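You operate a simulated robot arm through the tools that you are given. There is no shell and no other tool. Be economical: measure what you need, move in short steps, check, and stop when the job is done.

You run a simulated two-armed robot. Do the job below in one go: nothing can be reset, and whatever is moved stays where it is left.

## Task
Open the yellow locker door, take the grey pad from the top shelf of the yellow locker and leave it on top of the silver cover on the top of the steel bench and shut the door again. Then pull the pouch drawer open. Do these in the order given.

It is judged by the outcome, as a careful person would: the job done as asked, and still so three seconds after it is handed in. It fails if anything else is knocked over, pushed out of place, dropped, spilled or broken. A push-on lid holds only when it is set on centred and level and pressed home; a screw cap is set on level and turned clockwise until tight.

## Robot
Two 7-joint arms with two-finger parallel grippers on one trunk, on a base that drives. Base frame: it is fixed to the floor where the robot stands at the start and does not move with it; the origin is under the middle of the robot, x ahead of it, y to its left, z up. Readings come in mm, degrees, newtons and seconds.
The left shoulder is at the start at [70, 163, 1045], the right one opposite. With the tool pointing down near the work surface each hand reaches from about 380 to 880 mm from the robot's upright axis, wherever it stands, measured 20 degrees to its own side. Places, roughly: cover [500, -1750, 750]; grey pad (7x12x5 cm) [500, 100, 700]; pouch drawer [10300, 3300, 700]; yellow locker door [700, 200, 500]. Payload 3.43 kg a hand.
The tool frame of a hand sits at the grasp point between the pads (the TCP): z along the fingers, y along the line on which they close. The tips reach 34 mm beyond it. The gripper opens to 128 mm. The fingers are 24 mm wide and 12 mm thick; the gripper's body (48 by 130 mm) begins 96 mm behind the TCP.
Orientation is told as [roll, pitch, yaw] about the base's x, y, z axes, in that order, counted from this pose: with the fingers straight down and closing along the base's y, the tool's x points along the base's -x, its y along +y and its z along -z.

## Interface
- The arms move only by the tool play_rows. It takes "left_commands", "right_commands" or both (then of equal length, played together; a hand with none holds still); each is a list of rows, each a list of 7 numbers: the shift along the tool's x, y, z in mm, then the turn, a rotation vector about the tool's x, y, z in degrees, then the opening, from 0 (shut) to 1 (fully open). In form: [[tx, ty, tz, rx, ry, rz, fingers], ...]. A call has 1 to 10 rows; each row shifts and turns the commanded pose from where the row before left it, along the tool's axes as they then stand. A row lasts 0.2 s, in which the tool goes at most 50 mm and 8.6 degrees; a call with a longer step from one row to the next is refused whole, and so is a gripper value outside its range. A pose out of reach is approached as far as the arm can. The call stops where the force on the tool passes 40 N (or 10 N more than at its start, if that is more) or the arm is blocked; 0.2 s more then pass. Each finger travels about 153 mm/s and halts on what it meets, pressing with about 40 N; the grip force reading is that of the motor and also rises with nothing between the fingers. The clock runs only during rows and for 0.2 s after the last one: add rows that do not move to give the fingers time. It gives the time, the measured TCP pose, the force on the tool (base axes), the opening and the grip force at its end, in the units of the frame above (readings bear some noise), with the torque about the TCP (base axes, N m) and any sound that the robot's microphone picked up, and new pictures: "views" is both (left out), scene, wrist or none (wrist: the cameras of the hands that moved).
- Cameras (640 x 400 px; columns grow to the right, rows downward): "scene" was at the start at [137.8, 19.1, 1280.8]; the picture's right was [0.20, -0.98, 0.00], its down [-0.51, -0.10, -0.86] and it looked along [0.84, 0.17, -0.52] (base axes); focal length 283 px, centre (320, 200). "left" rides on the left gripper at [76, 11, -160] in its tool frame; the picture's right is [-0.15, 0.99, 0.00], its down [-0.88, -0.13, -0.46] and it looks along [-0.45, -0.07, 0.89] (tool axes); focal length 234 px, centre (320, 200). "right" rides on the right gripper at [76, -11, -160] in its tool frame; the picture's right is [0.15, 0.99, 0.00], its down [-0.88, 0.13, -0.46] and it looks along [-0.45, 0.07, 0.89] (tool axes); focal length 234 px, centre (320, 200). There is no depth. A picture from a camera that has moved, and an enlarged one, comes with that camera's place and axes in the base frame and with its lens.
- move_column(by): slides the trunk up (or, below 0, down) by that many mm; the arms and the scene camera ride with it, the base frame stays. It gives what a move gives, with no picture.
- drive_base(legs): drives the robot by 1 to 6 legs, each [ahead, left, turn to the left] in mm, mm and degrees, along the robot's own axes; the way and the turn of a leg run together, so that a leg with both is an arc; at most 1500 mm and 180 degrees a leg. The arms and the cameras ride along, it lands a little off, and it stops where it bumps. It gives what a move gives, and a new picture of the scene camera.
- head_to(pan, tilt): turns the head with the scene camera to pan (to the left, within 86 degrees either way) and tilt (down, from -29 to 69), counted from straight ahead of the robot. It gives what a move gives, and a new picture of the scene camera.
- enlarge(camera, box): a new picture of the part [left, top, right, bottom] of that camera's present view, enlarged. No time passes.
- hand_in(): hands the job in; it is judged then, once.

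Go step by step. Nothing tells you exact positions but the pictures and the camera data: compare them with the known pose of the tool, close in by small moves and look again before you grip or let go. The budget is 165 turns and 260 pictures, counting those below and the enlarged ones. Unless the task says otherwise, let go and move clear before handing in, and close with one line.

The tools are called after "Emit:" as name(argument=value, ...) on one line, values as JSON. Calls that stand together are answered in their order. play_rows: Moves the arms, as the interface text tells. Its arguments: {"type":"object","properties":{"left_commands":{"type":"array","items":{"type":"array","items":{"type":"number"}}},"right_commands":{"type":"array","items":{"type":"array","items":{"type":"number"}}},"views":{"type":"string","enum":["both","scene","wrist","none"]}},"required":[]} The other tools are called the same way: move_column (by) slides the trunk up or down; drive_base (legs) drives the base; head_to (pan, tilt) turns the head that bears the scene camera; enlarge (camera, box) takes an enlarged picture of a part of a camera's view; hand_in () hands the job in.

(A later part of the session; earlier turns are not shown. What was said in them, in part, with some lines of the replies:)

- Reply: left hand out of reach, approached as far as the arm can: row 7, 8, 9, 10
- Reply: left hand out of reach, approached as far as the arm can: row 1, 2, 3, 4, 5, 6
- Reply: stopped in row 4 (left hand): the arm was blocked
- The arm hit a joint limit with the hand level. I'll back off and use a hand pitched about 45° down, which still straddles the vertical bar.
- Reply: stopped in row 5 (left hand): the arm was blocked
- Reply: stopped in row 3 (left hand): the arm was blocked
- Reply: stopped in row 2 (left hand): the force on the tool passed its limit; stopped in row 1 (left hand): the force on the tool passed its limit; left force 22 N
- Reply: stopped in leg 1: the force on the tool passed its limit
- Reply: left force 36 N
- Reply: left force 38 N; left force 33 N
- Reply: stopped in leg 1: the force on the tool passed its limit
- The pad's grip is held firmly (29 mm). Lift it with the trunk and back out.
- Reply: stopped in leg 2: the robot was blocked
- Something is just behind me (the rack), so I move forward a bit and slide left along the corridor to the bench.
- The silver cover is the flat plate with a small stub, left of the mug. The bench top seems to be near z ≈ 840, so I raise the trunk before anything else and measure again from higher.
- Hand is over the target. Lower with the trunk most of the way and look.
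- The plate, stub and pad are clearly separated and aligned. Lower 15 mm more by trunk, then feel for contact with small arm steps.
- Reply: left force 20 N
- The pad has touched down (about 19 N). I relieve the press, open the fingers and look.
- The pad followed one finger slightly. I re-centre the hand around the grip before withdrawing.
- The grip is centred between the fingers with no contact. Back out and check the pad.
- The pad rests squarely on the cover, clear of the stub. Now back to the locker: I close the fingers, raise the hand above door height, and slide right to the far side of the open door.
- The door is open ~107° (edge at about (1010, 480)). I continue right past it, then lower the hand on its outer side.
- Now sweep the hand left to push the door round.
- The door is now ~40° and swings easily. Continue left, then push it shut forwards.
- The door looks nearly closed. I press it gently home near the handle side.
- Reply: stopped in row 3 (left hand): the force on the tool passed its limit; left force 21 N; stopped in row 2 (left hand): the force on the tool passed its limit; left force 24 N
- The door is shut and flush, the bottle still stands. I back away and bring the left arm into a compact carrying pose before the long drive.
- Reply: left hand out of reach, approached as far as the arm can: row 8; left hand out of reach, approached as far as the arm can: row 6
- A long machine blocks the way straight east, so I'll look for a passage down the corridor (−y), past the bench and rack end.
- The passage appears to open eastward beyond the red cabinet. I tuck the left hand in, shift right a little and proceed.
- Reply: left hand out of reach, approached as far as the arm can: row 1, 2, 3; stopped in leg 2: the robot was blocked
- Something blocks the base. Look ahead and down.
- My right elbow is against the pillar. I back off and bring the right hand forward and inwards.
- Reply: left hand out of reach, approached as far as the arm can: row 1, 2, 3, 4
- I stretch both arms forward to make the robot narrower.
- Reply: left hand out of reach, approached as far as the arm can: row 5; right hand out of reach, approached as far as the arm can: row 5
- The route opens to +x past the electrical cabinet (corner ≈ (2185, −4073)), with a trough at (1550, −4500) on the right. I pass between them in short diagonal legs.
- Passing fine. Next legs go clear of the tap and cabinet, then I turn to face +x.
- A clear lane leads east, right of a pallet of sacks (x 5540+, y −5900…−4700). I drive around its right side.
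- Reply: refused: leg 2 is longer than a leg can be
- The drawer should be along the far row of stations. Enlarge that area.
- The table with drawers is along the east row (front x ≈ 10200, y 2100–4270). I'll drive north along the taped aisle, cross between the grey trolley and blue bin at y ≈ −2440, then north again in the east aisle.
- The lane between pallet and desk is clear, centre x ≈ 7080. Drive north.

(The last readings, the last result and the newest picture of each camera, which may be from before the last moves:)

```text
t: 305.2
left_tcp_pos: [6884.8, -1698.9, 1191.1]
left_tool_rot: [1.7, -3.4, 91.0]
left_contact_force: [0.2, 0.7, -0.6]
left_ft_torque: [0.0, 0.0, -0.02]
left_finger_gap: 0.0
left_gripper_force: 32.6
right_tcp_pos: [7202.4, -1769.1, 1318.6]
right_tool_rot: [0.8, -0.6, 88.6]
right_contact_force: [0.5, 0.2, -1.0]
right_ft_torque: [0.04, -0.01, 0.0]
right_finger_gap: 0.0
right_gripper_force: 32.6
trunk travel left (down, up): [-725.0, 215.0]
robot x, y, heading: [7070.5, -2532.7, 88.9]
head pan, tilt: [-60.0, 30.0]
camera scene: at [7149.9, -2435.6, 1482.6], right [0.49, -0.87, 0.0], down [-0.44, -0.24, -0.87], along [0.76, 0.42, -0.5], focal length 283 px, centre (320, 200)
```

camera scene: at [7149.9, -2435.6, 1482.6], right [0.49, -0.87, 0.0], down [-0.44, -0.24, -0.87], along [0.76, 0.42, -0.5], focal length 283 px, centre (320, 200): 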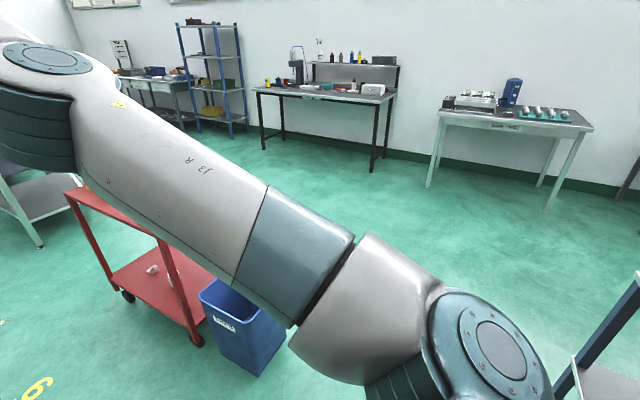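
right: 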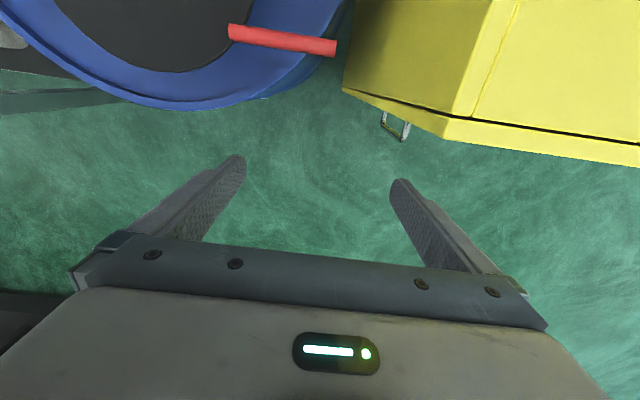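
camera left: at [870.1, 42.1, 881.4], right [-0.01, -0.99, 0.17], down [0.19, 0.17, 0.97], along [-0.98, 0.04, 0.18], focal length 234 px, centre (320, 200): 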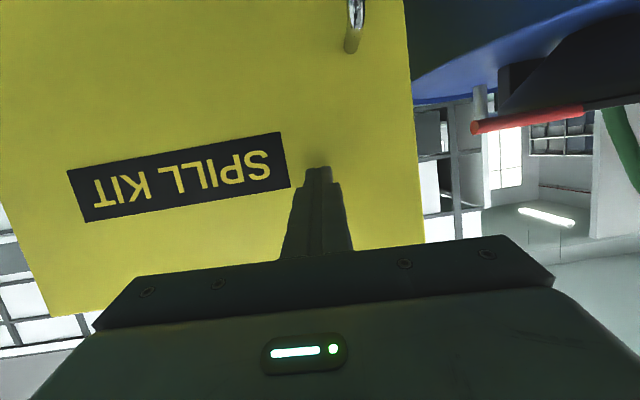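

Emit:
drive_base(legs=[[0, 0, -89], [0, 85, 0], [1000, 0, 0], [900, 0, 0]])

Emit:
drive_base(legs=[[0, 0, 90]])

Emit:
head_to(pan=0, tilt=25)

```text
t: 319.2
left_tcp_pos: [9811.7, -2249.0, 1192.7]
left_tool_rot: [1.7, -3.5, 1.0]
left_contact_force: [0.0, 0.0, 0.0]
left_ft_torque: [0.02, 0.0, 0.02]
left_finger_gap: 0.0
left_gripper_force: 33.3
right_tcp_pos: [9740.8, -2569.4, 1319.8]
right_tool_rot: [0.7, -0.6, -1.5]
right_contact_force: [0.6, -0.5, -0.5]
right_ft_torque: [0.0, 0.01, 0.03]
right_finger_gap: 0.1
right_gripper_force: 32.9
trunk travel left (down, up): [-725.0, 215.0]
robot x, y, heading: [8978.7, -2431.4, -1.2]
head pan, tilt: [-60.0, 30.0]
camera scene: at [9073.2, -2515.0, 1482.6], right [-0.87, -0.48, 0.0], down [-0.24, 0.44, -0.87], along [0.42, -0.76, -0.5], focal length 283 px, centre (320, 200)
```

scene: 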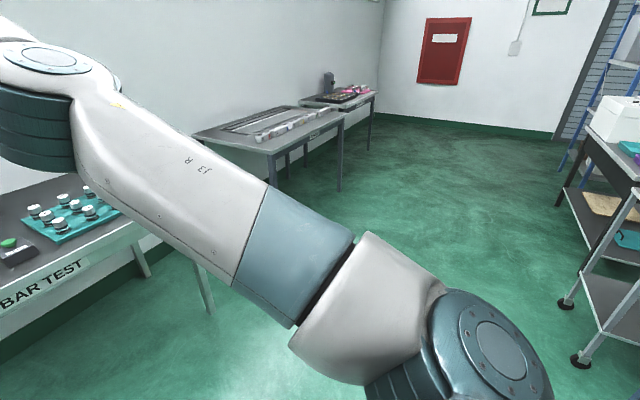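

```text
t: 323.4
left_tcp_pos: [8807.6, -1601.3, 1191.7]
left_tool_rot: [1.6, -3.4, 90.2]
left_contact_force: [-0.3, 0.8, 1.1]
left_ft_torque: [-0.01, -0.01, -0.02]
left_finger_gap: 0.0
left_gripper_force: 33.1
right_tcp_pos: [9124.5, -1676.0, 1319.7]
right_tool_rot: [0.6, -0.6, 87.6]
right_contact_force: [0.1, 0.6, 0.4]
right_ft_torque: [0.0, 0.01, 0.0]
right_finger_gap: 0.0
right_gripper_force: 33.4
trunk travel left (down, up): [-725.0, 215.0]
robot x, y, heading: [8982.0, -2437.7, 88.0]
head pan, tilt: [-60.0, 30.0]
camera scene: at [9060.9, -2341.9, 1482.6], right [0.47, -0.88, 0.0], down [-0.44, -0.24, -0.87], along [0.76, 0.41, -0.5], focal length 283 px, centre (320, 200)
```

scene: 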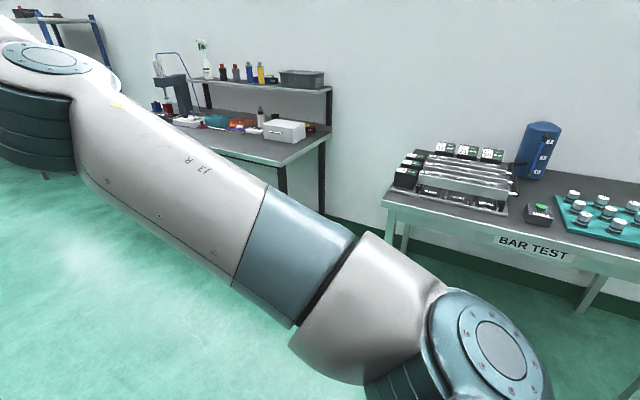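

```text
t: 324.7
left_tcp_pos: [8806.3, -1600.4, 1191.1]
left_tool_rot: [1.7, -3.4, 90.3]
left_contact_force: [-0.4, 0.0, 0.7]
left_ft_torque: [0.02, 0.0, 0.0]
left_finger_gap: 0.0
left_gripper_force: 33.2
right_tcp_pos: [9125.3, -1676.5, 1319.8]
right_tool_rot: [0.8, -0.6, 87.6]
right_contact_force: [0.0, -0.1, 0.1]
right_ft_torque: [0.0, -0.01, -0.04]
right_finger_gap: 0.0
right_gripper_force: 33.0
trunk travel left (down, up): [-725.0, 215.0]
robot x, y, heading: [8977.2, -2435.9, 88.1]
head pan, tilt: [0.0, 25.0]
camera scene: at [8984.1, -2292.4, 1490.5], right [1.0, -0.03, 0.0], down [-0.01, -0.42, -0.91], along [0.03, 0.91, -0.42], focal length 283 px, centre (320, 200)
```

scene: 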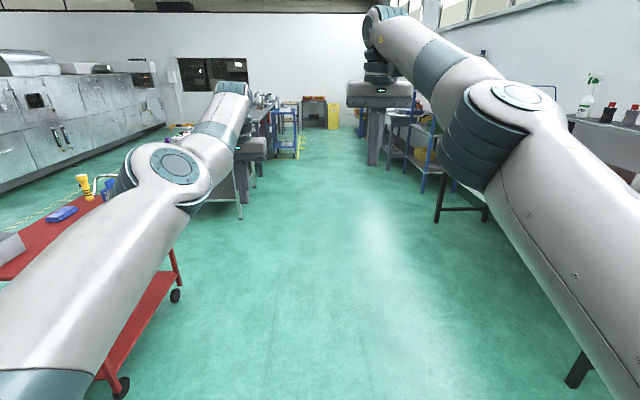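

The east aisle is clear. Drive north along it.

Emit:
drive_base(legs=[[1500, 0, 0], [1500, -50, 0], [1300, 0, 0]])

Emit:
head_to(pan=-50, tilt=25)

Emit:
head_to(pan=-10, tilt=25)

```text
refused: leg 2 is longer than a leg can be; nothing moved
```

```text
t: 325.9
left_tcp_pos: [8804.4, -1599.7, 1191.0]
left_tool_rot: [1.7, -3.3, 90.1]
left_contact_force: [-0.4, 0.5, 0.0]
left_ft_torque: [0.0, -0.02, -0.01]
left_finger_gap: 0.0
left_gripper_force: 32.8
right_tcp_pos: [9124.9, -1676.3, 1319.3]
right_tool_rot: [0.6, -0.6, 87.6]
right_contact_force: [-0.5, 0.0, -0.4]
right_ft_torque: [0.02, 0.02, 0.01]
right_finger_gap: 0.0
right_gripper_force: 32.8
trunk travel left (down, up): [-725.0, 215.0]
robot x, y, heading: [8981.5, -2435.4, 88.1]
head pan, tilt: [-50.0, 25.0]
camera scene: at [9053.4, -2327.6, 1490.5], right [0.62, -0.79, 0.0], down [-0.33, -0.26, -0.91], along [0.71, 0.56, -0.42], focal length 283 px, centre (320, 200)
```

scene: 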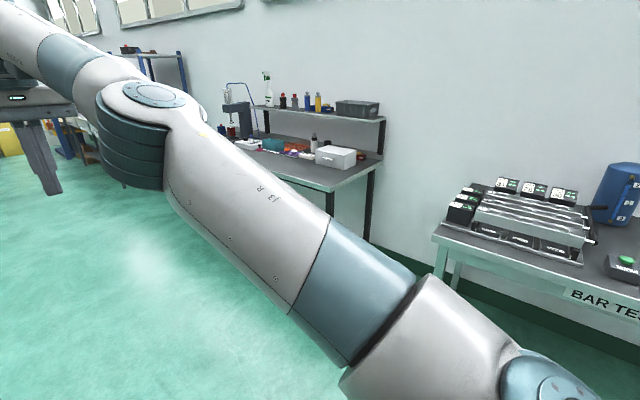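

```text
t: 327.0
left_tcp_pos: [8806.0, -1600.0, 1191.1]
left_tool_rot: [1.7, -3.3, 90.1]
left_contact_force: [0.2, 0.5, 0.3]
left_ft_torque: [0.0, 0.02, 0.0]
left_finger_gap: 0.0
left_gripper_force: 33.2
right_tcp_pos: [9125.4, -1676.7, 1319.9]
right_tool_rot: [0.7, -0.6, 87.6]
right_contact_force: [0.4, 0.3, 1.0]
right_ft_torque: [0.01, -0.02, 0.0]
right_finger_gap: 0.1
right_gripper_force: 33.0
trunk travel left (down, up): [-725.0, 215.0]
robot x, y, heading: [8979.9, -2434.1, 88.1]
head pan, tilt: [-10.0, 25.0]
camera scene: at [9000.1, -2294.4, 1490.5], right [0.98, -0.21, 0.0], down [-0.09, -0.41, -0.91], along [0.19, 0.89, -0.42], focal length 283 px, centre (320, 200)
```

scene: 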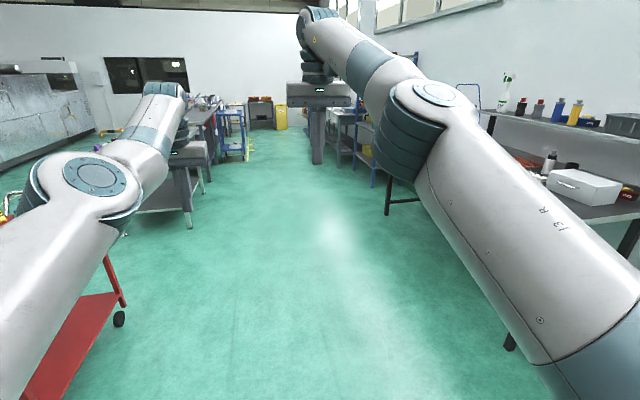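

Emit:
drive_base(legs=[[1450, 0, 0], [1450, -60, 1], [1300, 0, 0]])

Emit:
head_to(pan=-50, tilt=25)

Emit:
head_to(pan=0, tilt=25)

```text
t: 347.1
left_tcp_pos: [8912.0, 2595.5, 1190.9]
left_tool_rot: [1.8, -3.4, 90.6]
left_contact_force: [1.0, 0.4, 0.8]
left_ft_torque: [0.04, 0.0, -0.02]
left_finger_gap: 0.0
left_gripper_force: 32.5
right_tcp_pos: [9230.6, 2524.0, 1319.6]
right_tool_rot: [0.7, -0.6, 88.1]
right_contact_force: [0.1, -0.6, 0.1]
right_ft_torque: [0.02, 0.02, -0.01]
right_finger_gap: 0.0
right_gripper_force: 33.1
trunk travel left (down, up): [-725.0, 215.0]
robot x, y, heading: [9088.0, 1759.6, 88.6]
head pan, tilt: [-10.0, 25.0]
camera scene: at [9110.4, 1904.2, 1490.6], right [0.98, -0.2, 0.0], down [-0.08, -0.41, -0.91], along [0.18, 0.89, -0.42], focal length 283 px, centre (320, 200)
```

scene: 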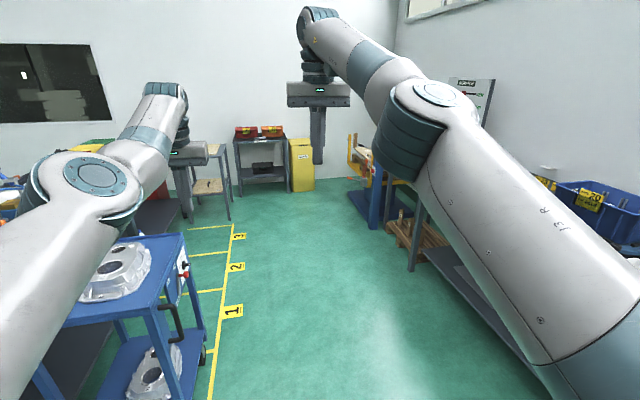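

```text
t: 348.2
left_tcp_pos: [8912.0, 2597.3, 1191.1]
left_tool_rot: [1.7, -3.4, 90.6]
left_contact_force: [0.1, -0.1, 0.1]
left_ft_torque: [-0.01, -0.04, 0.02]
left_finger_gap: 0.1
left_gripper_force: 33.1
right_tcp_pos: [9230.6, 2522.9, 1319.8]
right_tool_rot: [0.7, -0.6, 88.1]
right_contact_force: [0.0, 0.2, 0.2]
right_ft_torque: [0.0, 0.03, 0.01]
right_finger_gap: 0.0
right_gripper_force: 32.5
trunk travel left (down, up): [-725.0, 215.0]
robot x, y, heading: [9090.6, 1765.5, 88.4]
head pan, tilt: [-50.0, 25.0]
camera scene: at [9164.1, 1871.6, 1490.6], right [0.62, -0.78, 0.0], down [-0.33, -0.26, -0.91], along [0.71, 0.57, -0.42], focal length 283 px, centre (320, 200)
```

scene: 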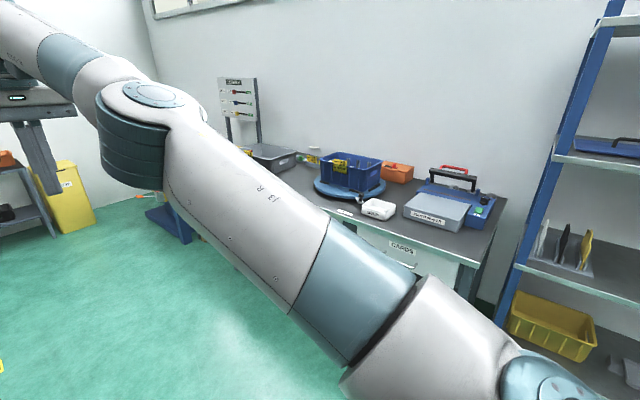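

```text
t: 349.4
left_tcp_pos: [8910.7, 2596.7, 1190.7]
left_tool_rot: [1.7, -3.5, 90.6]
left_contact_force: [0.3, 0.3, 0.4]
left_ft_torque: [0.01, -0.01, 0.01]
left_finger_gap: 0.0
left_gripper_force: 32.7
right_tcp_pos: [9230.0, 2524.0, 1319.5]
right_tool_rot: [0.6, -0.6, 88.1]
right_contact_force: [0.6, -0.7, 0.2]
right_ft_torque: [0.0, 0.01, -0.05]
right_finger_gap: 0.0
right_gripper_force: 32.9
trunk travel left (down, up): [-725.0, 215.0]
robot x, y, heading: [9092.6, 1762.5, 88.7]
head pan, tilt: [0.0, 25.0]
camera scene: at [9094.5, 1906.3, 1490.5], right [1.0, -0.03, 0.0], down [-0.01, -0.42, -0.91], along [0.02, 0.91, -0.42], focal length 283 px, centre (320, 200)
```

scene: 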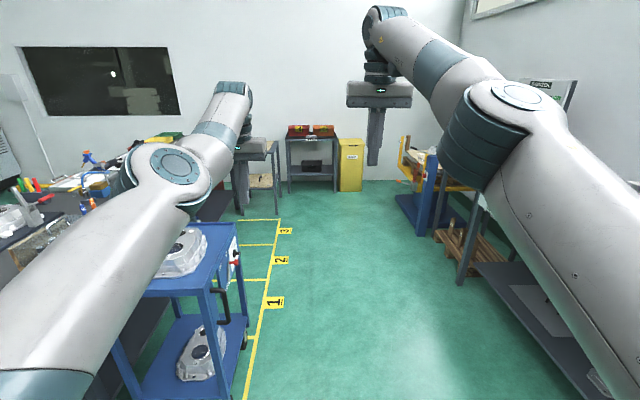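

The drawer table (drawer labelled CARDS etc.) is on the right. I drive on to y ≈ 3050 and turn to face it.

Emit:
drive_base(legs=[[1280, 0, 0], [0, 0, -88.5]])

Emit:
head_to(pan=0, tilt=35)

```text
t: 359.4
left_tcp_pos: [9943.5, 3215.4, 1191.4]
left_tool_rot: [1.7, -3.5, 2.3]
left_contact_force: [-0.3, 0.5, -0.7]
left_ft_torque: [-0.01, 0.02, 0.0]
left_finger_gap: 0.2
left_gripper_force: 33.4
right_tcp_pos: [9880.3, 2892.9, 1319.6]
right_tool_rot: [0.7, -0.6, -0.2]
right_contact_force: [-1.0, 0.0, 1.2]
right_ft_torque: [-0.01, 0.0, 0.02]
right_finger_gap: 0.0
right_gripper_force: 33.3
trunk travel left (down, up): [-725.0, 215.0]
robot x, y, heading: [9115.6, 3010.5, 0.4]
head pan, tilt: [0.0, 25.0]
camera scene: at [9257.6, 3011.5, 1490.5], right [0.0, -1.0, 0.0], down [-0.42, 0.0, -0.91], along [0.91, 0.0, -0.42], focal length 283 px, centre (320, 200)
```

scene: 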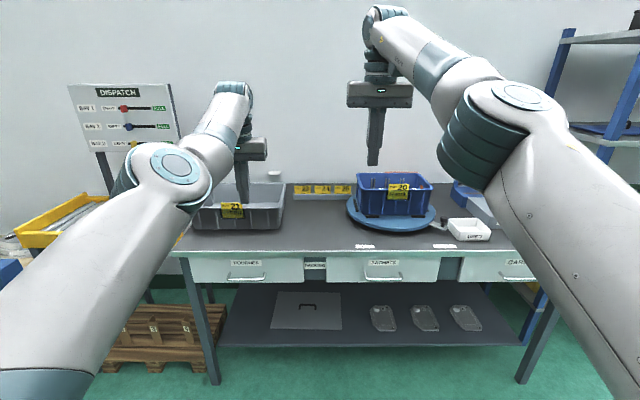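

```text
t: 360.2
left_tcp_pos: [9944.0, 3214.3, 1191.4]
left_tool_rot: [1.7, -3.4, 2.3]
left_contact_force: [-0.3, -0.4, 0.0]
left_ft_torque: [0.03, 0.01, 0.01]
left_finger_gap: 0.0
left_gripper_force: 33.1
right_tcp_pos: [9878.8, 2893.6, 1318.5]
right_tool_rot: [0.7, -0.6, -0.3]
right_contact_force: [0.0, 0.2, -0.3]
right_ft_torque: [-0.01, -0.02, 0.0]
right_finger_gap: 0.0
right_gripper_force: 32.9
trunk travel left (down, up): [-725.0, 215.0]
robot x, y, heading: [9115.8, 3010.5, 0.4]
head pan, tilt: [0.0, 35.0]
camera scene: at [9253.5, 3011.3, 1474.8], right [0.0, -1.0, 0.0], down [-0.57, 0.0, -0.82], along [0.82, 0.0, -0.57], focal length 283 px, centre (320, 200)
```

scene: 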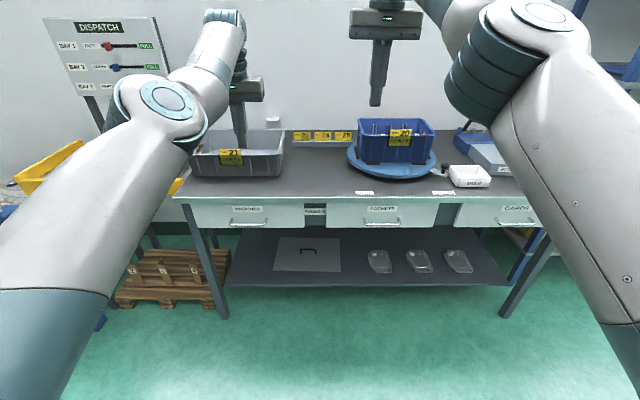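

Emit:
enlarge(camera="scene", box=[170, 180, 360, 240])

Emit:
enlarge(camera="scene", box=[320, 180, 560, 240])

```text
3.37 times, centred on (265, 210) of scene
camera zoom: at [9253.5, 3011.3, 1474.8], right [0.0, -1.0, 0.0], down [-0.57, 0.0, -0.82], along [0.82, 0.0, -0.57], focal length 952 px, centre (505, 166)
```

zoom: 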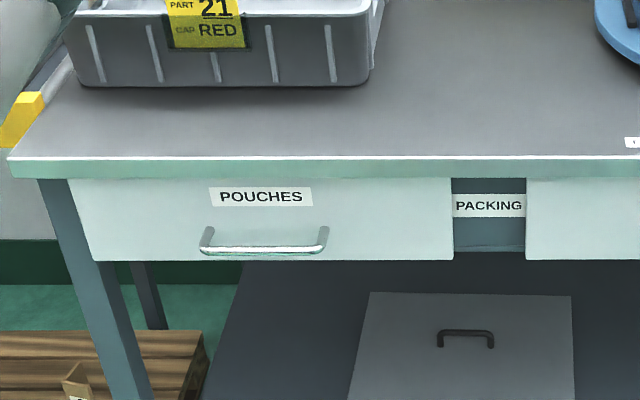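

```text
2.67 times, centred on (440, 210) of scene
camera zoom: at [9253.5, 3011.3, 1474.8], right [0.0, -1.0, 0.0], down [-0.57, 0.0, -0.82], along [0.82, 0.0, -0.57], focal length 754 px, centre (0, 173)
```

zoom: 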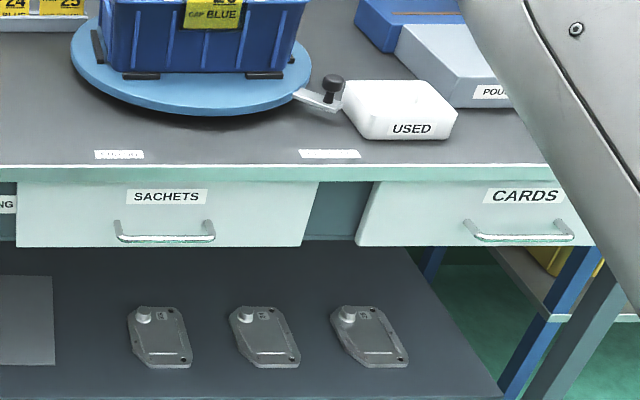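

The POUCHES drawer is the leftmost; its horizontal bar handle is at about (10186, 3316, 700). I'll turn the left hand to point forward first.

Emit:
play_rows(left_commands=[[0, 0, 0, 0, -8, 0, 0], [0, 0, 0, 0, -8, 0, 0], [0, 0, 0, 0, -8, 0, 0], [0, 0, 0, 0, -8, 0, 0], [0, 0, 0, 0, -8, 0, 0], [0, 0, 0, 0, -8, 0, 0], [0, 0, 0, 0, -8, 0, 0], [0, 0, 0, 0, -8, 0, 0]], right_commands=[[45, -10, 0, 0, 0, 0, 0], [45, -10, 0, 0, 0, 0, 0], [45, -10, 0, 0, 0, 0, 0], [45, -10, 0, 0, 0, 0, 0], [45, -10, 0, 0, 0, 0, 0], [0, 0, 0, 0, 0, 0, 0], [0, 0, 0, 0, 0, 0, 0], [0, 0, 0, 0, 0, 0, 0]], views="scene")

Emit:
move_column(by=-300)

Emit:
head_to(pan=5, tilt=30)

```text
t: 362.0
left_tcp_pos: [9943.8, 3225.3, 1200.0]
left_tool_rot: [5.1, -68.2, -1.6]
left_contact_force: [-0.3, 0.9, 0.3]
left_ft_torque: [0.01, 0.02, -0.04]
left_finger_gap: 0.0
left_gripper_force: 32.8
right_tcp_pos: [9651.4, 2844.5, 1318.5]
right_tool_rot: [0.5, -0.7, -0.1]
right_contact_force: [0.6, 0.5, 0.6]
right_ft_torque: [-0.02, -0.02, 0.01]
right_finger_gap: 0.2
right_gripper_force: 32.6
trunk travel left (down, up): [-725.0, 215.0]
robot x, y, heading: [9114.5, 3010.3, 0.3]
head pan, tilt: [0.0, 35.0]
camera scene: at [9252.7, 3013.0, 1475.0], right [0.0, -1.0, 0.0], down [-0.57, 0.0, -0.82], along [0.82, 0.0, -0.57], focal length 283 px, centre (320, 200)
```

scene: 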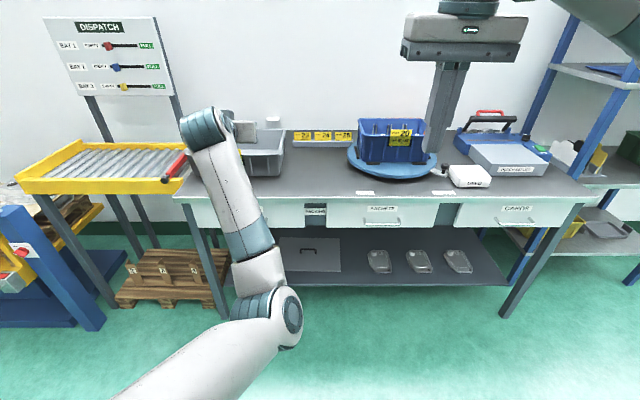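

```text
t: 365.0
left_tcp_pos: [9943.4, 3224.6, 894.2]
left_tool_rot: [5.9, -67.4, -2.4]
left_contact_force: [-0.1, -1.1, -0.6]
left_ft_torque: [0.01, 0.02, 0.04]
left_finger_gap: 0.0
left_gripper_force: 32.5
right_tcp_pos: [9651.5, 2842.6, 1018.0]
right_tool_rot: [0.7, -0.6, -0.2]
right_contact_force: [-0.6, -0.1, -0.4]
right_ft_torque: [0.0, -0.04, -0.02]
right_finger_gap: 0.0
right_gripper_force: 33.0
trunk travel left (down, up): [-425.0, 515.0]
robot x, y, heading: [9117.1, 3007.2, 0.1]
head pan, tilt: [0.0, 35.0]
```

```text
t: 365.6
left_tcp_pos: [9943.2, 3225.0, 893.0]
left_tool_rot: [6.0, -67.5, -2.3]
left_contact_force: [-0.5, -0.7, -0.2]
left_ft_torque: [-0.03, 0.04, 0.01]
left_finger_gap: 0.2
left_gripper_force: 33.5
right_tcp_pos: [9652.1, 2844.2, 1017.3]
right_tool_rot: [0.7, -0.6, -0.3]
right_contact_force: [-0.4, -0.8, 0.4]
right_ft_torque: [0.01, -0.04, 0.03]
right_finger_gap: 0.0
right_gripper_force: 33.2
trunk travel left (down, up): [-425.0, 515.0]
robot x, y, heading: [9116.6, 3008.8, 0.5]
head pan, tilt: [5.0, 30.0]
camera scene: at [9255.4, 3019.2, 1182.5], right [0.09, -1.0, 0.0], down [-0.5, -0.05, -0.87], along [0.86, 0.08, -0.5], focal length 283 px, centre (320, 200)
```

scene: 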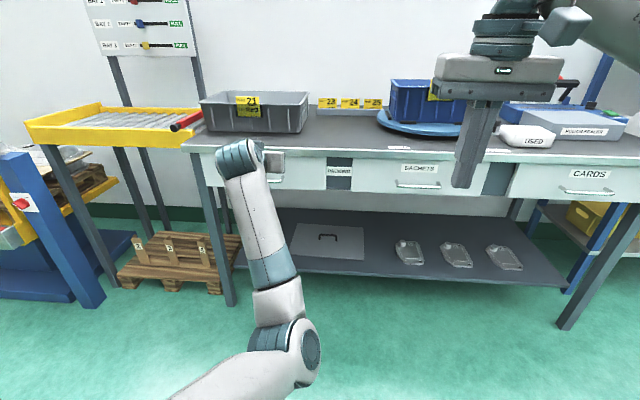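

Emit:
play_rows(left_commands=[[0, 0, 0, 0, 0, 8.6, 0], [0, 0, 0, 0, 0, 8.6, 0], [0, 0, 0, 0, 0, 8.6, 0], [0, 0, 0, 0, 0, 8.6, 0], [0, 0, 0, 0, 0, 8.6, 0.3], [0, 0, 0, 0, 0, 8.6, 0.6], [0, 0, 0, 0, 0, 8.6, 0.7], [0, 0, 0, 0, 0, 8.6, 0.7], [0, 0, 0, 0, 0, 8.6, 0.7], [0, 0, 0, 0, 0, 8.6, 0.7]], views="both")

```text
t: 367.8
left_tcp_pos: [9942.7, 3214.9, 890.1]
left_tool_rot: [67.4, -1.9, -86.2]
left_contact_force: [0.5, -0.4, 0.4]
left_ft_torque: [0.0, 0.03, -0.02]
left_finger_gap: 89.8
left_gripper_force: 0.1
right_tcp_pos: [9652.0, 2843.8, 1017.5]
right_tool_rot: [0.8, -0.6, -0.2]
right_contact_force: [-0.1, 0.3, 0.5]
right_ft_torque: [0.0, 0.01, -0.01]
right_finger_gap: 0.2
right_gripper_force: 32.7
trunk travel left (down, up): [-425.0, 515.0]
robot x, y, heading: [9117.7, 3008.3, 0.2]
head pan, tilt: [5.0, 30.0]
camera scene: at [9255.2, 3019.5, 1182.6], right [0.09, -1.0, 0.0], down [-0.5, -0.05, -0.87], along [0.86, 0.08, -0.5], focal length 283 px, centre (320, 200)
camera left: at [9794.5, 3283.0, 959.6], right [0.39, -0.09, 0.92], down [-0.41, -0.91, 0.08], along [0.83, -0.41, -0.39], focal length 234 px, centre (320, 200)
```

scene: 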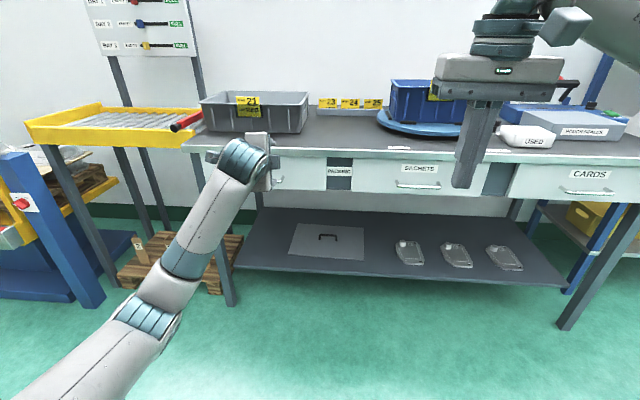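
left: 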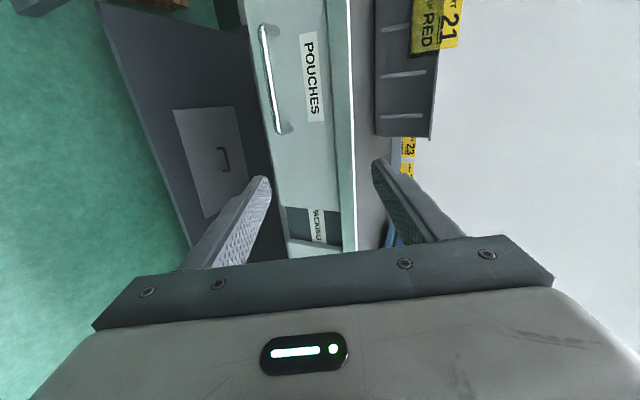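

The hand is rolled with jaws vertical, and the POUCHES handle is in view. I lower and shift left to line up.

Emit:
move_column(by=-150)

Emit:
drive_base(legs=[[60, 98, -0.3]])

Emit:
enlarge(camera="left", box=[0, 0, 640, 400])

```text
t: 369.6
left_tcp_pos: [9943.3, 3212.5, 740.1]
left_tool_rot: [67.3, -1.9, -86.1]
left_contact_force: [-0.1, 0.5, -0.2]
left_ft_torque: [0.0, -0.03, 0.01]
left_finger_gap: 89.4
left_gripper_force: 0.0
right_tcp_pos: [9652.7, 2843.7, 869.0]
right_tool_rot: [0.6, -0.6, -0.2]
right_contact_force: [0.3, -0.4, 0.5]
right_ft_torque: [0.02, -0.03, 0.06]
right_finger_gap: 0.0
right_gripper_force: 32.3
trunk travel left (down, up): [-275.0, 665.0]
robot x, y, heading: [9118.3, 3012.0, 0.5]
head pan, tilt: [5.0, 30.0]
```

```text
t: 370.8
left_tcp_pos: [10001.6, 3306.9, 739.0]
left_tool_rot: [67.4, -2.0, -86.3]
left_contact_force: [-0.1, 0.2, 0.1]
left_ft_torque: [-0.02, -0.02, 0.0]
left_finger_gap: 89.4
left_gripper_force: 0.1
right_tcp_pos: [9710.3, 2936.8, 867.6]
right_tool_rot: [0.6, -0.6, -0.5]
right_contact_force: [0.1, 0.6, 0.1]
right_ft_torque: [-0.01, 0.05, -0.01]
right_finger_gap: 0.0
right_gripper_force: 32.9
trunk travel left (down, up): [-275.0, 665.0]
robot x, y, heading: [9173.9, 3105.2, 0.1]
head pan, tilt: [5.0, 30.0]
camera scene: at [9313.9, 3115.2, 1032.5], right [0.09, -1.0, 0.0], down [-0.5, -0.04, -0.87], along [0.86, 0.08, -0.5], focal length 283 px, centre (320, 200)
```

scene: 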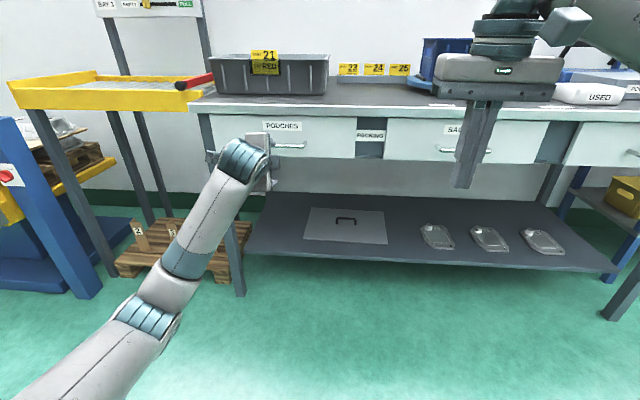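

```text
1.00 times, centred on (320, 200) of left
camera zoom: at [9853.9, 3376.4, 808.8], right [0.39, -0.09, 0.92], down [-0.41, -0.91, 0.09], along [0.82, -0.41, -0.39], focal length 234 px, centre (320, 200)
```

zoom: 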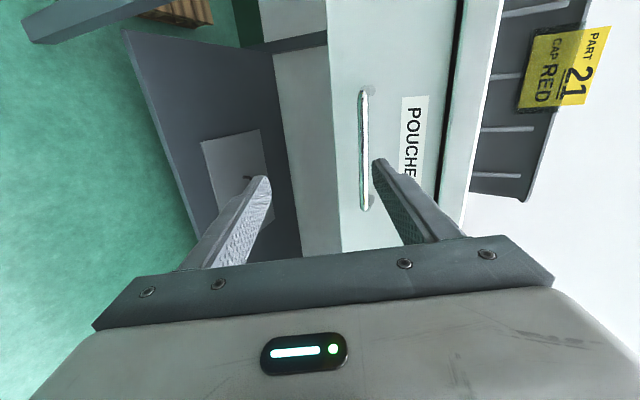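

The handle triangulates to about (10140, 3310, 740). I level the hand so the jaws close vertically.

Emit:
play_rows(left_commands=[[0, 0, 0, -7, 0, 0, 0.7], [0, 0, 0, -7, 0, 0, 0.7], [0, 0, 0, -7, 0, 0, 0.7]], views="wrist")

```text
t: 371.6
left_tcp_pos: [10002.2, 3307.6, 740.6]
left_tool_rot: [88.5, -2.0, -86.3]
left_contact_force: [0.1, 0.4, -0.4]
left_ft_torque: [-0.01, 0.02, 0.0]
left_finger_gap: 89.7
left_gripper_force: 0.0
right_tcp_pos: [9710.2, 2937.8, 867.4]
right_tool_rot: [0.7, -0.6, -0.5]
right_contact_force: [0.8, 0.4, -0.1]
right_ft_torque: [-0.03, -0.01, -0.01]
right_finger_gap: 0.1
right_gripper_force: 33.2
trunk travel left (down, up): [-275.0, 665.0]
robot x, y, heading: [9173.4, 3106.5, 0.1]
head pan, tilt: [5.0, 30.0]
camera left: at [9837.4, 3372.7, 752.9], right [0.03, -0.11, 0.99], down [-0.4, -0.91, -0.09], along [0.92, -0.4, -0.07], focal length 234 px, centre (320, 200)
```

left: 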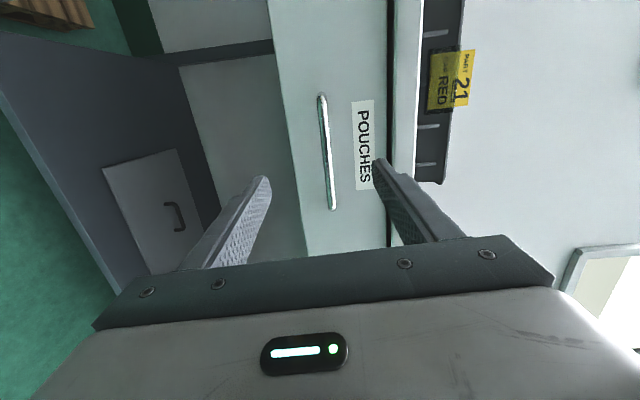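

Level now; handle at z ≈ 744. Approach 95 mm and recheck.

Emit:
drive_base(legs=[[90, 0, 0]])

Emit:
play_rows(left_commands=[[0, 3, 0, 0, 0, 0, 0.7]], views="wrist")

Emit:
enlarge(camera="scene", box=[190, 80, 350, 200])

```text
t: 372.7
left_tcp_pos: [10094.8, 3305.9, 738.2]
left_tool_rot: [88.4, -2.1, -86.5]
left_contact_force: [-0.3, 0.4, 0.2]
left_ft_torque: [0.0, -0.03, -0.01]
left_finger_gap: 89.5
left_gripper_force: 0.0
right_tcp_pos: [9802.6, 2936.4, 865.6]
right_tool_rot: [0.7, -0.7, -0.6]
right_contact_force: [0.4, 0.6, 0.2]
right_ft_torque: [0.0, 0.03, 0.01]
right_finger_gap: 0.0
right_gripper_force: 33.1
trunk travel left (down, up): [-275.0, 665.0]
robot x, y, heading: [9266.1, 3105.1, -0.2]
head pan, tilt: [5.0, 30.0]
camera scene: at [9406.7, 3114.2, 1032.4], right [0.09, -1.0, 0.0], down [-0.5, -0.04, -0.87], along [0.86, 0.07, -0.5], focal length 283 px, centre (320, 200)
```

scene: 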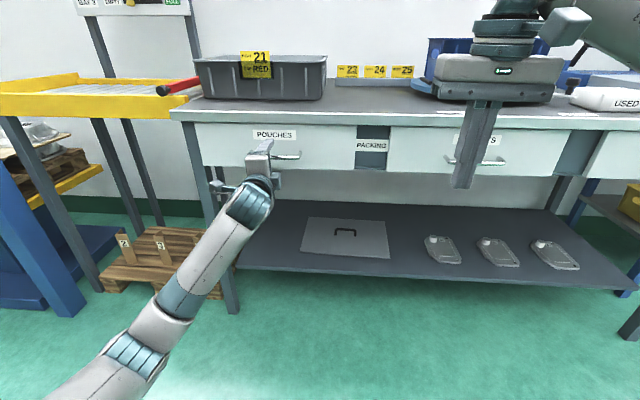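

```text
t: 373.1
left_tcp_pos: [10096.0, 3305.8, 742.2]
left_tool_rot: [88.3, -1.9, -86.5]
left_contact_force: [-0.2, 0.1, -0.4]
left_ft_torque: [0.01, -0.01, 0.0]
left_finger_gap: 89.7
left_gripper_force: 0.1
right_tcp_pos: [9801.2, 2936.2, 867.9]
right_tool_rot: [0.7, -0.6, -0.6]
right_contact_force: [-0.8, 0.6, -0.5]
right_ft_torque: [-0.03, 0.04, -0.01]
right_finger_gap: 0.0
right_gripper_force: 32.8
trunk travel left (down, up): [-275.0, 665.0]
robot x, y, heading: [9267.2, 3106.0, 0.3]
head pan, tilt: [5.0, 30.0]
camera left: at [9931.0, 3372.3, 755.8], right [0.03, -0.11, 0.99], down [-0.4, -0.91, -0.09], along [0.91, -0.4, -0.08], focal length 234 px, centre (320, 200)
```

left: 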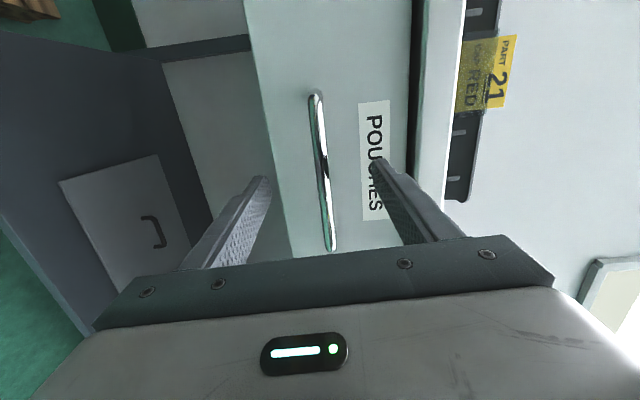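

```text
3.33 times, centred on (270, 140) of scene
camera zoom: at [9405.9, 3114.2, 1032.5], right [0.09, -1.0, 0.0], down [-0.5, -0.04, -0.87], along [0.86, 0.07, -0.5], focal length 942 px, centre (487, 400)
```

zoom: 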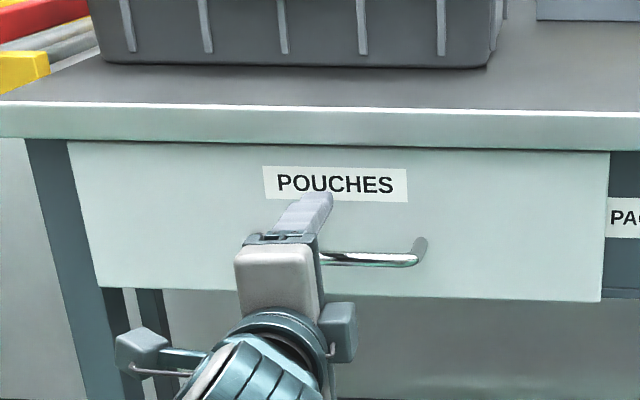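

Emit:
play_rows(left_commands=[[0, 1, 18, 0, 0, 0, 0.6], [0, 0, 18, 0, 0, 0, 0.5], [0, 0, 0, 0, 0, 0, 0.4]], views="wrist")

Emit:
enlarge(camera="scene", box=[210, 110, 340, 210])

```text
t: 373.7
left_tcp_pos: [10123.4, 3309.4, 744.2]
left_tool_rot: [88.8, -2.0, -86.3]
left_contact_force: [-13.0, -0.1, 1.0]
left_ft_torque: [-0.04, -0.52, -0.07]
left_finger_gap: 64.0
left_gripper_force: 0.5
right_tcp_pos: [9802.2, 2937.3, 867.7]
right_tool_rot: [0.6, -0.6, -0.6]
right_contact_force: [-0.1, 0.6, 0.0]
right_ft_torque: [0.0, 0.06, -0.04]
right_finger_gap: 0.2
right_gripper_force: 32.8
trunk travel left (down, up): [-275.0, 665.0]
robot x, y, heading: [9264.6, 3104.8, 0.1]
head pan, tilt: [5.0, 30.0]
stopped in row 2 (left hand): the force on the tool passed its limit (the readings are from after the stop); the commanded pose is now the measured one
camera left: at [9959.7, 3375.2, 757.3], right [0.03, -0.11, 0.99], down [-0.4, -0.91, -0.09], along [0.92, -0.4, -0.07], focal length 234 px, centre (320, 200)
```

left: 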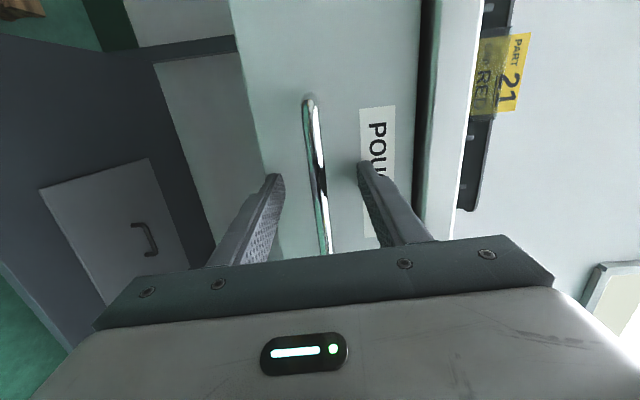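

```text
4.00 times, centred on (275, 160) of scene
camera zoom: at [9405.1, 3114.5, 1032.6], right [0.09, -1.0, 0.0], down [-0.5, -0.04, -0.87], along [0.86, 0.08, -0.5], focal length 1131 px, centre (500, 360)
```

zoom: 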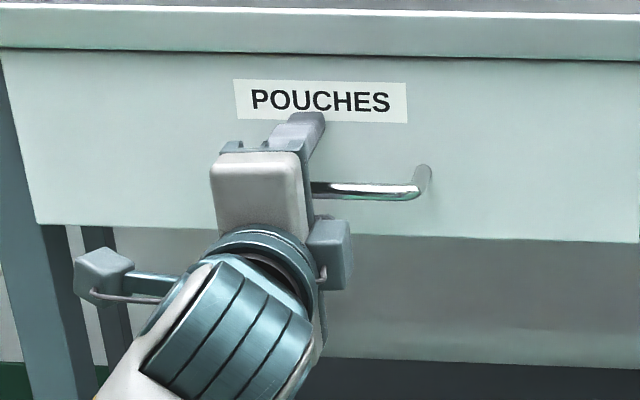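

The tips touched the drawer face, so the bar lies right at the TCP. I back off 4 mm and close.

Emit:
play_rows(left_commands=[[0, 0, -5, 0, 0, 0, 0.4], [0, 0, 0, 0, 0, 0, 0.1], [0, 0, 0, 0, 0, 0, 0], [0, 0, 0, 0, 0, 0, 0]], views="wrist")

```text
t: 374.7
left_tcp_pos: [10119.8, 3307.4, 745.1]
left_tool_rot: [88.6, -1.9, -86.2]
left_contact_force: [0.3, 0.5, 1.6]
left_ft_torque: [1.16, 0.03, 0.02]
left_finger_gap: 12.3
left_gripper_force: 45.4
right_tcp_pos: [9802.6, 2936.0, 866.8]
right_tool_rot: [0.7, -0.6, -0.5]
right_contact_force: [-0.1, -0.3, -0.4]
right_ft_torque: [-0.01, 0.0, 0.02]
right_finger_gap: 0.0
right_gripper_force: 32.9
trunk travel left (down, up): [-275.0, 665.0]
robot x, y, heading: [9267.9, 3102.2, -0.1]
head pan, tilt: [5.0, 30.0]
camera left: at [9955.7, 3374.2, 757.9], right [0.03, -0.11, 0.99], down [-0.4, -0.91, -0.09], along [0.92, -0.4, -0.07], focal length 234 px, centre (320, 200)
```

left: 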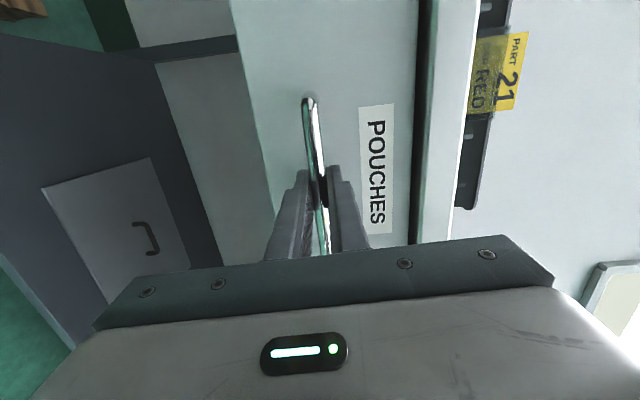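

The bar is gripped (12 mm). Pull the drawer open by driving straight back.

Emit:
drive_base(legs=[[-60, 0, 0], [-90, 0, 0]])

```text
t: 376.4
left_tcp_pos: [9969.0, 3307.2, 745.0]
left_tool_rot: [88.7, -1.9, -86.3]
left_contact_force: [0.0, -20.0, 0.2]
left_ft_torque: [1.08, 0.08, -0.58]
left_finger_gap: 12.2
left_gripper_force: 45.0
right_tcp_pos: [9651.7, 2937.0, 868.1]
right_tool_rot: [0.8, -0.6, -0.4]
right_contact_force: [-0.5, 0.6, -0.8]
right_ft_torque: [-0.02, -0.03, -0.01]
right_finger_gap: 0.0
right_gripper_force: 33.2
trunk travel left (down, up): [-275.0, 665.0]
robot x, y, heading: [9113.9, 3106.2, -0.0]
head pan, tilt: [5.0, 30.0]
camera scene: at [9254.2, 3112.7, 1032.7], right [0.09, -1.0, 0.0], down [-0.5, -0.04, -0.87], along [0.86, 0.08, -0.5], focal length 283 px, centre (320, 200)
```

scene: 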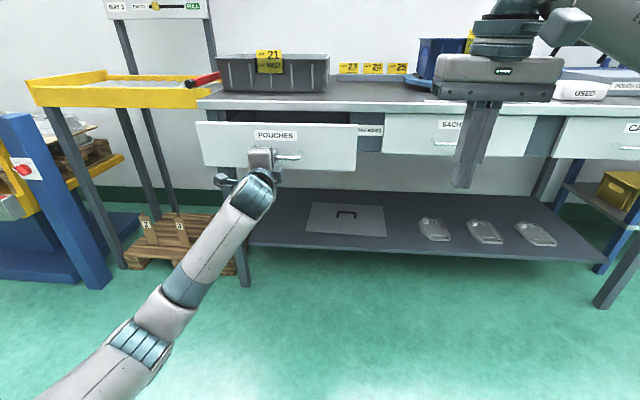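

Open 150 mm; pull a bit further.

Emit:
drive_base(legs=[[-60, -3, 0], [-50, 0, 0]])

```text
t: 378.0
left_tcp_pos: [9868.1, 3306.1, 744.5]
left_tool_rot: [88.7, -1.7, -86.2]
left_contact_force: [1.0, -1.0, 5.6]
left_ft_torque: [1.17, -0.07, -0.12]
left_finger_gap: 12.2
left_gripper_force: 44.6
right_tcp_pos: [9551.6, 2934.1, 869.5]
right_tool_rot: [0.8, -0.8, -0.4]
right_contact_force: [0.1, 0.2, 0.1]
right_ft_torque: [0.03, -0.03, 0.0]
right_finger_gap: 0.2
right_gripper_force: 33.0
trunk travel left (down, up): [-275.0, 665.0]
robot x, y, heading: [9014.7, 3105.3, 0.6]
head pan, tilt: [5.0, 30.0]
stopped in leg 2: the robot was blocked; the commanded pose is now the measured one
camera scene: at [9155.0, 3110.9, 1032.5], right [0.09, -1.0, 0.0], down [-0.5, -0.04, -0.87], along [0.86, 0.08, -0.5], focal length 283 px, centre (320, 200)
```

scene: 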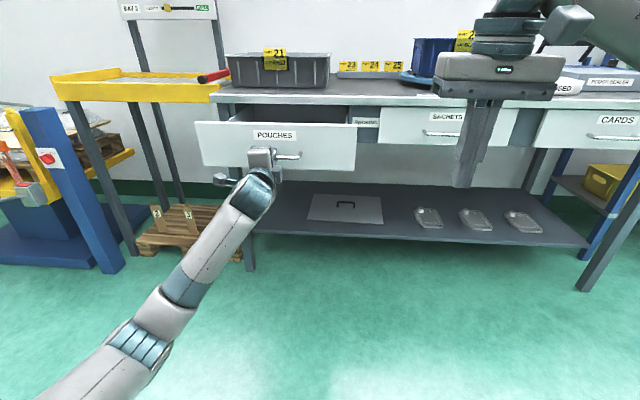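

The drawer is open about 250 mm; my base met something behind, so I stop here. Release and withdraw the hand with the arm.

Emit:
play_rows(left_commands=[[0, 0, 0, 0, 0, 0, 0.2], [0, 0, 0, 0, 0, 0, 0.35], [0, 0, -20, 0, 0, 0, 0.35], [0, 0, -25, 0, 0, 0, 0.35], [0, 0, -25, 0, 0, 0, 0.35]], views="both")

Emit:
head_to(pan=86, tilt=60)

```text
t: 379.2
left_tcp_pos: [9798.5, 3301.0, 745.1]
left_tool_rot: [88.4, -1.7, -86.2]
left_contact_force: [0.1, 0.8, -0.3]
left_ft_torque: [0.0, 0.03, 0.02]
left_finger_gap: 44.7
left_gripper_force: 0.0
right_tcp_pos: [9550.8, 2934.0, 869.4]
right_tool_rot: [0.7, -0.9, -0.3]
right_contact_force: [-0.6, 0.3, 0.2]
right_ft_torque: [0.03, 0.01, 0.03]
right_finger_gap: 0.0
right_gripper_force: 32.6
trunk travel left (down, up): [-275.0, 665.0]
robot x, y, heading: [9016.5, 3104.1, 0.3]
head pan, tilt: [5.0, 30.0]
camera scene: at [9155.1, 3111.4, 1032.6], right [0.09, -1.0, 0.0], down [-0.5, -0.04, -0.87], along [0.86, 0.08, -0.5], focal length 283 px, centre (320, 200)
camera left: at [9634.3, 3366.2, 757.9], right [0.03, -0.11, 0.99], down [-0.4, -0.91, -0.09], along [0.92, -0.39, -0.08], focal length 234 px, centre (320, 200)
```

scene: 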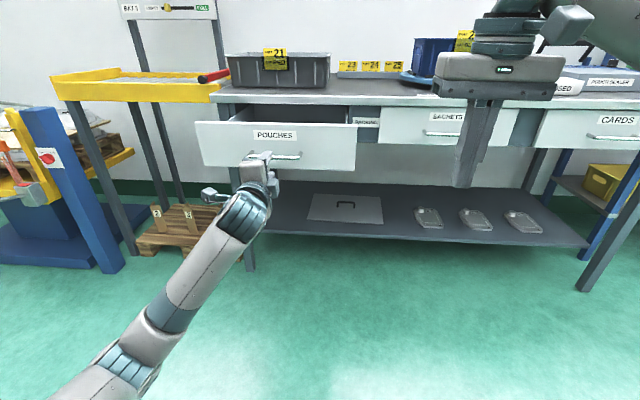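
left: 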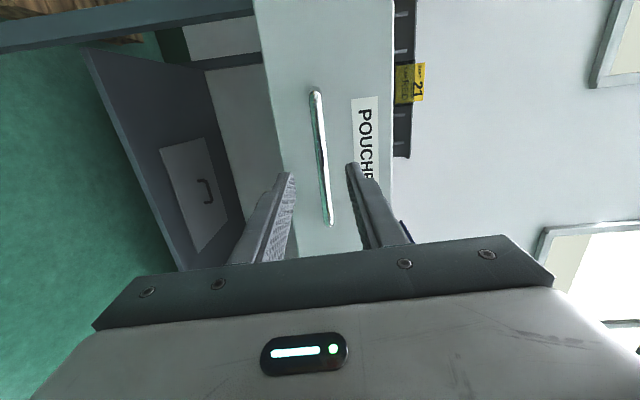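

```text
t: 380.7
left_tcp_pos: [9797.8, 3301.3, 744.9]
left_tool_rot: [88.5, -1.9, -86.3]
left_contact_force: [0.1, 0.1, 0.7]
left_ft_torque: [0.02, 0.01, 0.04]
left_finger_gap: 44.9
left_gripper_force: 0.0
right_tcp_pos: [9552.2, 2933.9, 868.8]
right_tool_rot: [0.8, -0.9, -0.4]
right_contact_force: [-0.4, -1.0, 0.4]
right_ft_torque: [-0.01, -0.01, 0.0]
right_finger_gap: 0.0
right_gripper_force: 33.0
trunk travel left (down, up): [-275.0, 665.0]
robot x, y, heading: [9015.7, 3104.3, -0.0]
head pan, tilt: [85.9, 60.0]
camera scene: at [9069.8, 3169.8, 990.5], right [1.0, -0.07, 0.0], down [-0.06, -0.86, -0.5], along [0.03, 0.5, -0.87], focal length 283 px, centre (320, 200)
```

scene: 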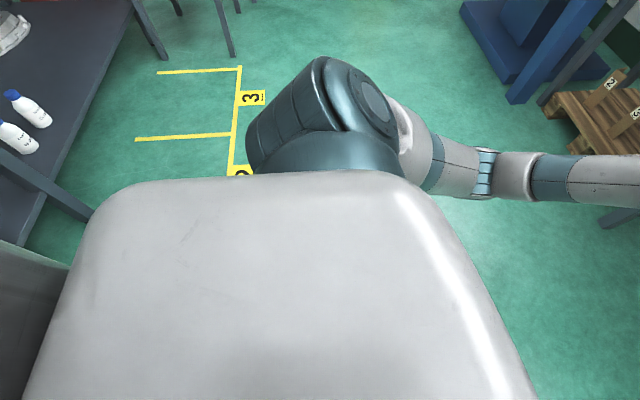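

The drawer stays open. I ease off whatever I touched behind me and move aside to check it.

Emit:
drive_base(legs=[[25, 0, 0], [0, -900, 0]])

Emit:
head_to(pan=86, tilt=35)

Emit:
head_to(pan=40, tilt=25)

```text
t: 385.9
left_tcp_pos: [9832.5, 2415.0, 744.6]
left_tool_rot: [88.4, -1.7, -84.7]
left_contact_force: [-0.3, 0.1, 0.3]
left_ft_torque: [0.01, -0.01, -0.01]
left_finger_gap: 44.8
left_gripper_force: 0.0
right_tcp_pos: [9595.1, 2042.5, 868.1]
right_tool_rot: [0.8, -0.7, 1.3]
right_contact_force: [-0.5, -0.5, -0.8]
right_ft_torque: [0.04, 0.03, 0.01]
right_finger_gap: 0.0
right_gripper_force: 33.4
trunk travel left (down, up): [-275.0, 665.0]
robot x, y, heading: [9053.3, 2192.1, 1.9]
head pan, tilt: [85.9, 60.0]
camera scene: at [9106.7, 2263.5, 990.5], right [1.0, -0.04, 0.0], down [-0.04, -0.87, -0.5], along [0.02, 0.5, -0.87], focal length 283 px, centre (320, 200)
```

scene: 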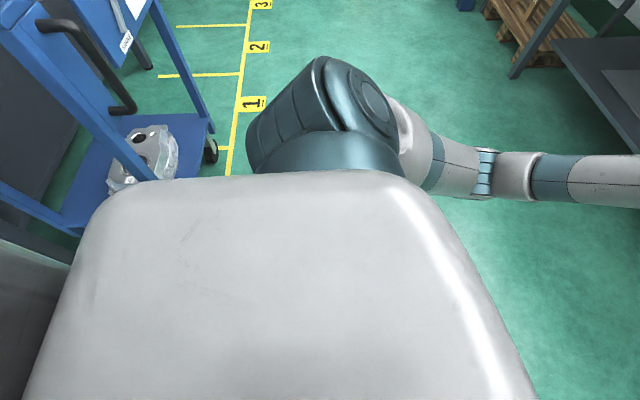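

```text
t: 386.8
left_tcp_pos: [9832.2, 2415.3, 745.0]
left_tool_rot: [88.4, -1.8, -84.6]
left_contact_force: [-0.3, -0.2, 0.0]
left_ft_torque: [-0.02, -0.02, 0.01]
left_finger_gap: 44.9
left_gripper_force: 0.0
right_tcp_pos: [9594.8, 2042.6, 869.7]
right_tool_rot: [0.8, -0.8, 1.3]
right_contact_force: [-0.8, -0.1, -0.8]
right_ft_torque: [-0.01, -0.03, 0.0]
right_finger_gap: 0.2
right_gripper_force: 33.2
trunk travel left (down, up): [-275.0, 665.0]
robot x, y, heading: [9054.9, 2192.2, 1.5]
head pan, tilt: [85.9, 35.0]
camera scene: at [9107.6, 2285.0, 1024.7], right [1.0, -0.04, 0.0], down [-0.02, -0.57, -0.82], along [0.03, 0.82, -0.57], focal length 283 px, centre (320, 200)
```

scene: 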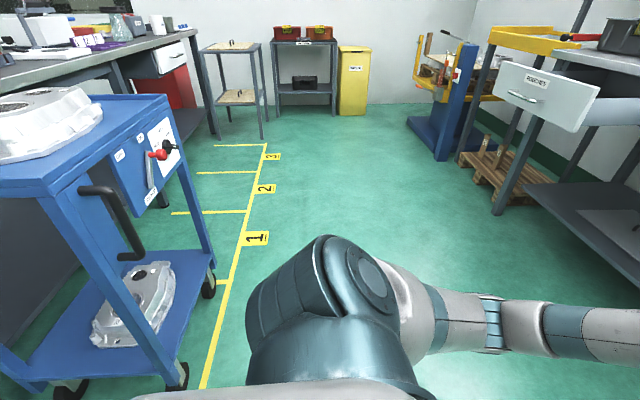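

```text
t: 387.9
left_tcp_pos: [9831.9, 2415.9, 744.2]
left_tool_rot: [88.4, -1.8, -84.6]
left_contact_force: [-0.2, -1.1, -0.7]
left_ft_torque: [0.02, -0.01, 0.0]
left_finger_gap: 44.7
left_gripper_force: 0.0
right_tcp_pos: [9595.3, 2041.7, 869.0]
right_tool_rot: [0.6, -0.9, 1.3]
right_contact_force: [-0.3, 0.1, -1.0]
right_ft_torque: [0.0, 0.0, 0.03]
right_finger_gap: 0.0
right_gripper_force: 33.7
trunk travel left (down, up): [-275.0, 665.0]
robot x, y, heading: [9053.2, 2195.0, 1.7]
head pan, tilt: [40.0, 25.0]
camera scene: at [9172.7, 2258.4, 1040.5], right [0.67, -0.75, 0.0], down [-0.32, -0.28, -0.91], along [0.68, 0.6, -0.42], focal length 283 px, centre (320, 200)
```

scene: 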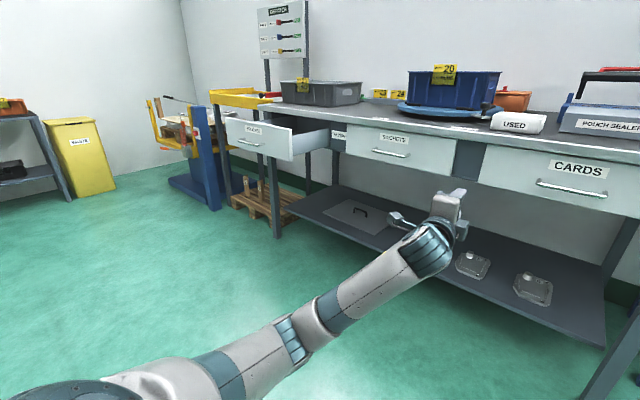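

The pouch drawer stays open and the cart behind me still stands on its line. The pad is on the cover, the locker is shut, and both hands are clear, so I hand in.

Emit:
hand_in()

```text
The job is handed in.
```

The job is handed in: the grey pad is on the silver cover, the yellow locker is shut again, and the pouch drawer is open about 250 mm. While pulling the drawer my base bumped something behind it, probably the blue cart; I could see no clear shift in the cart afterwards. Earlier my right elbow also bumped the pillar by the bench.
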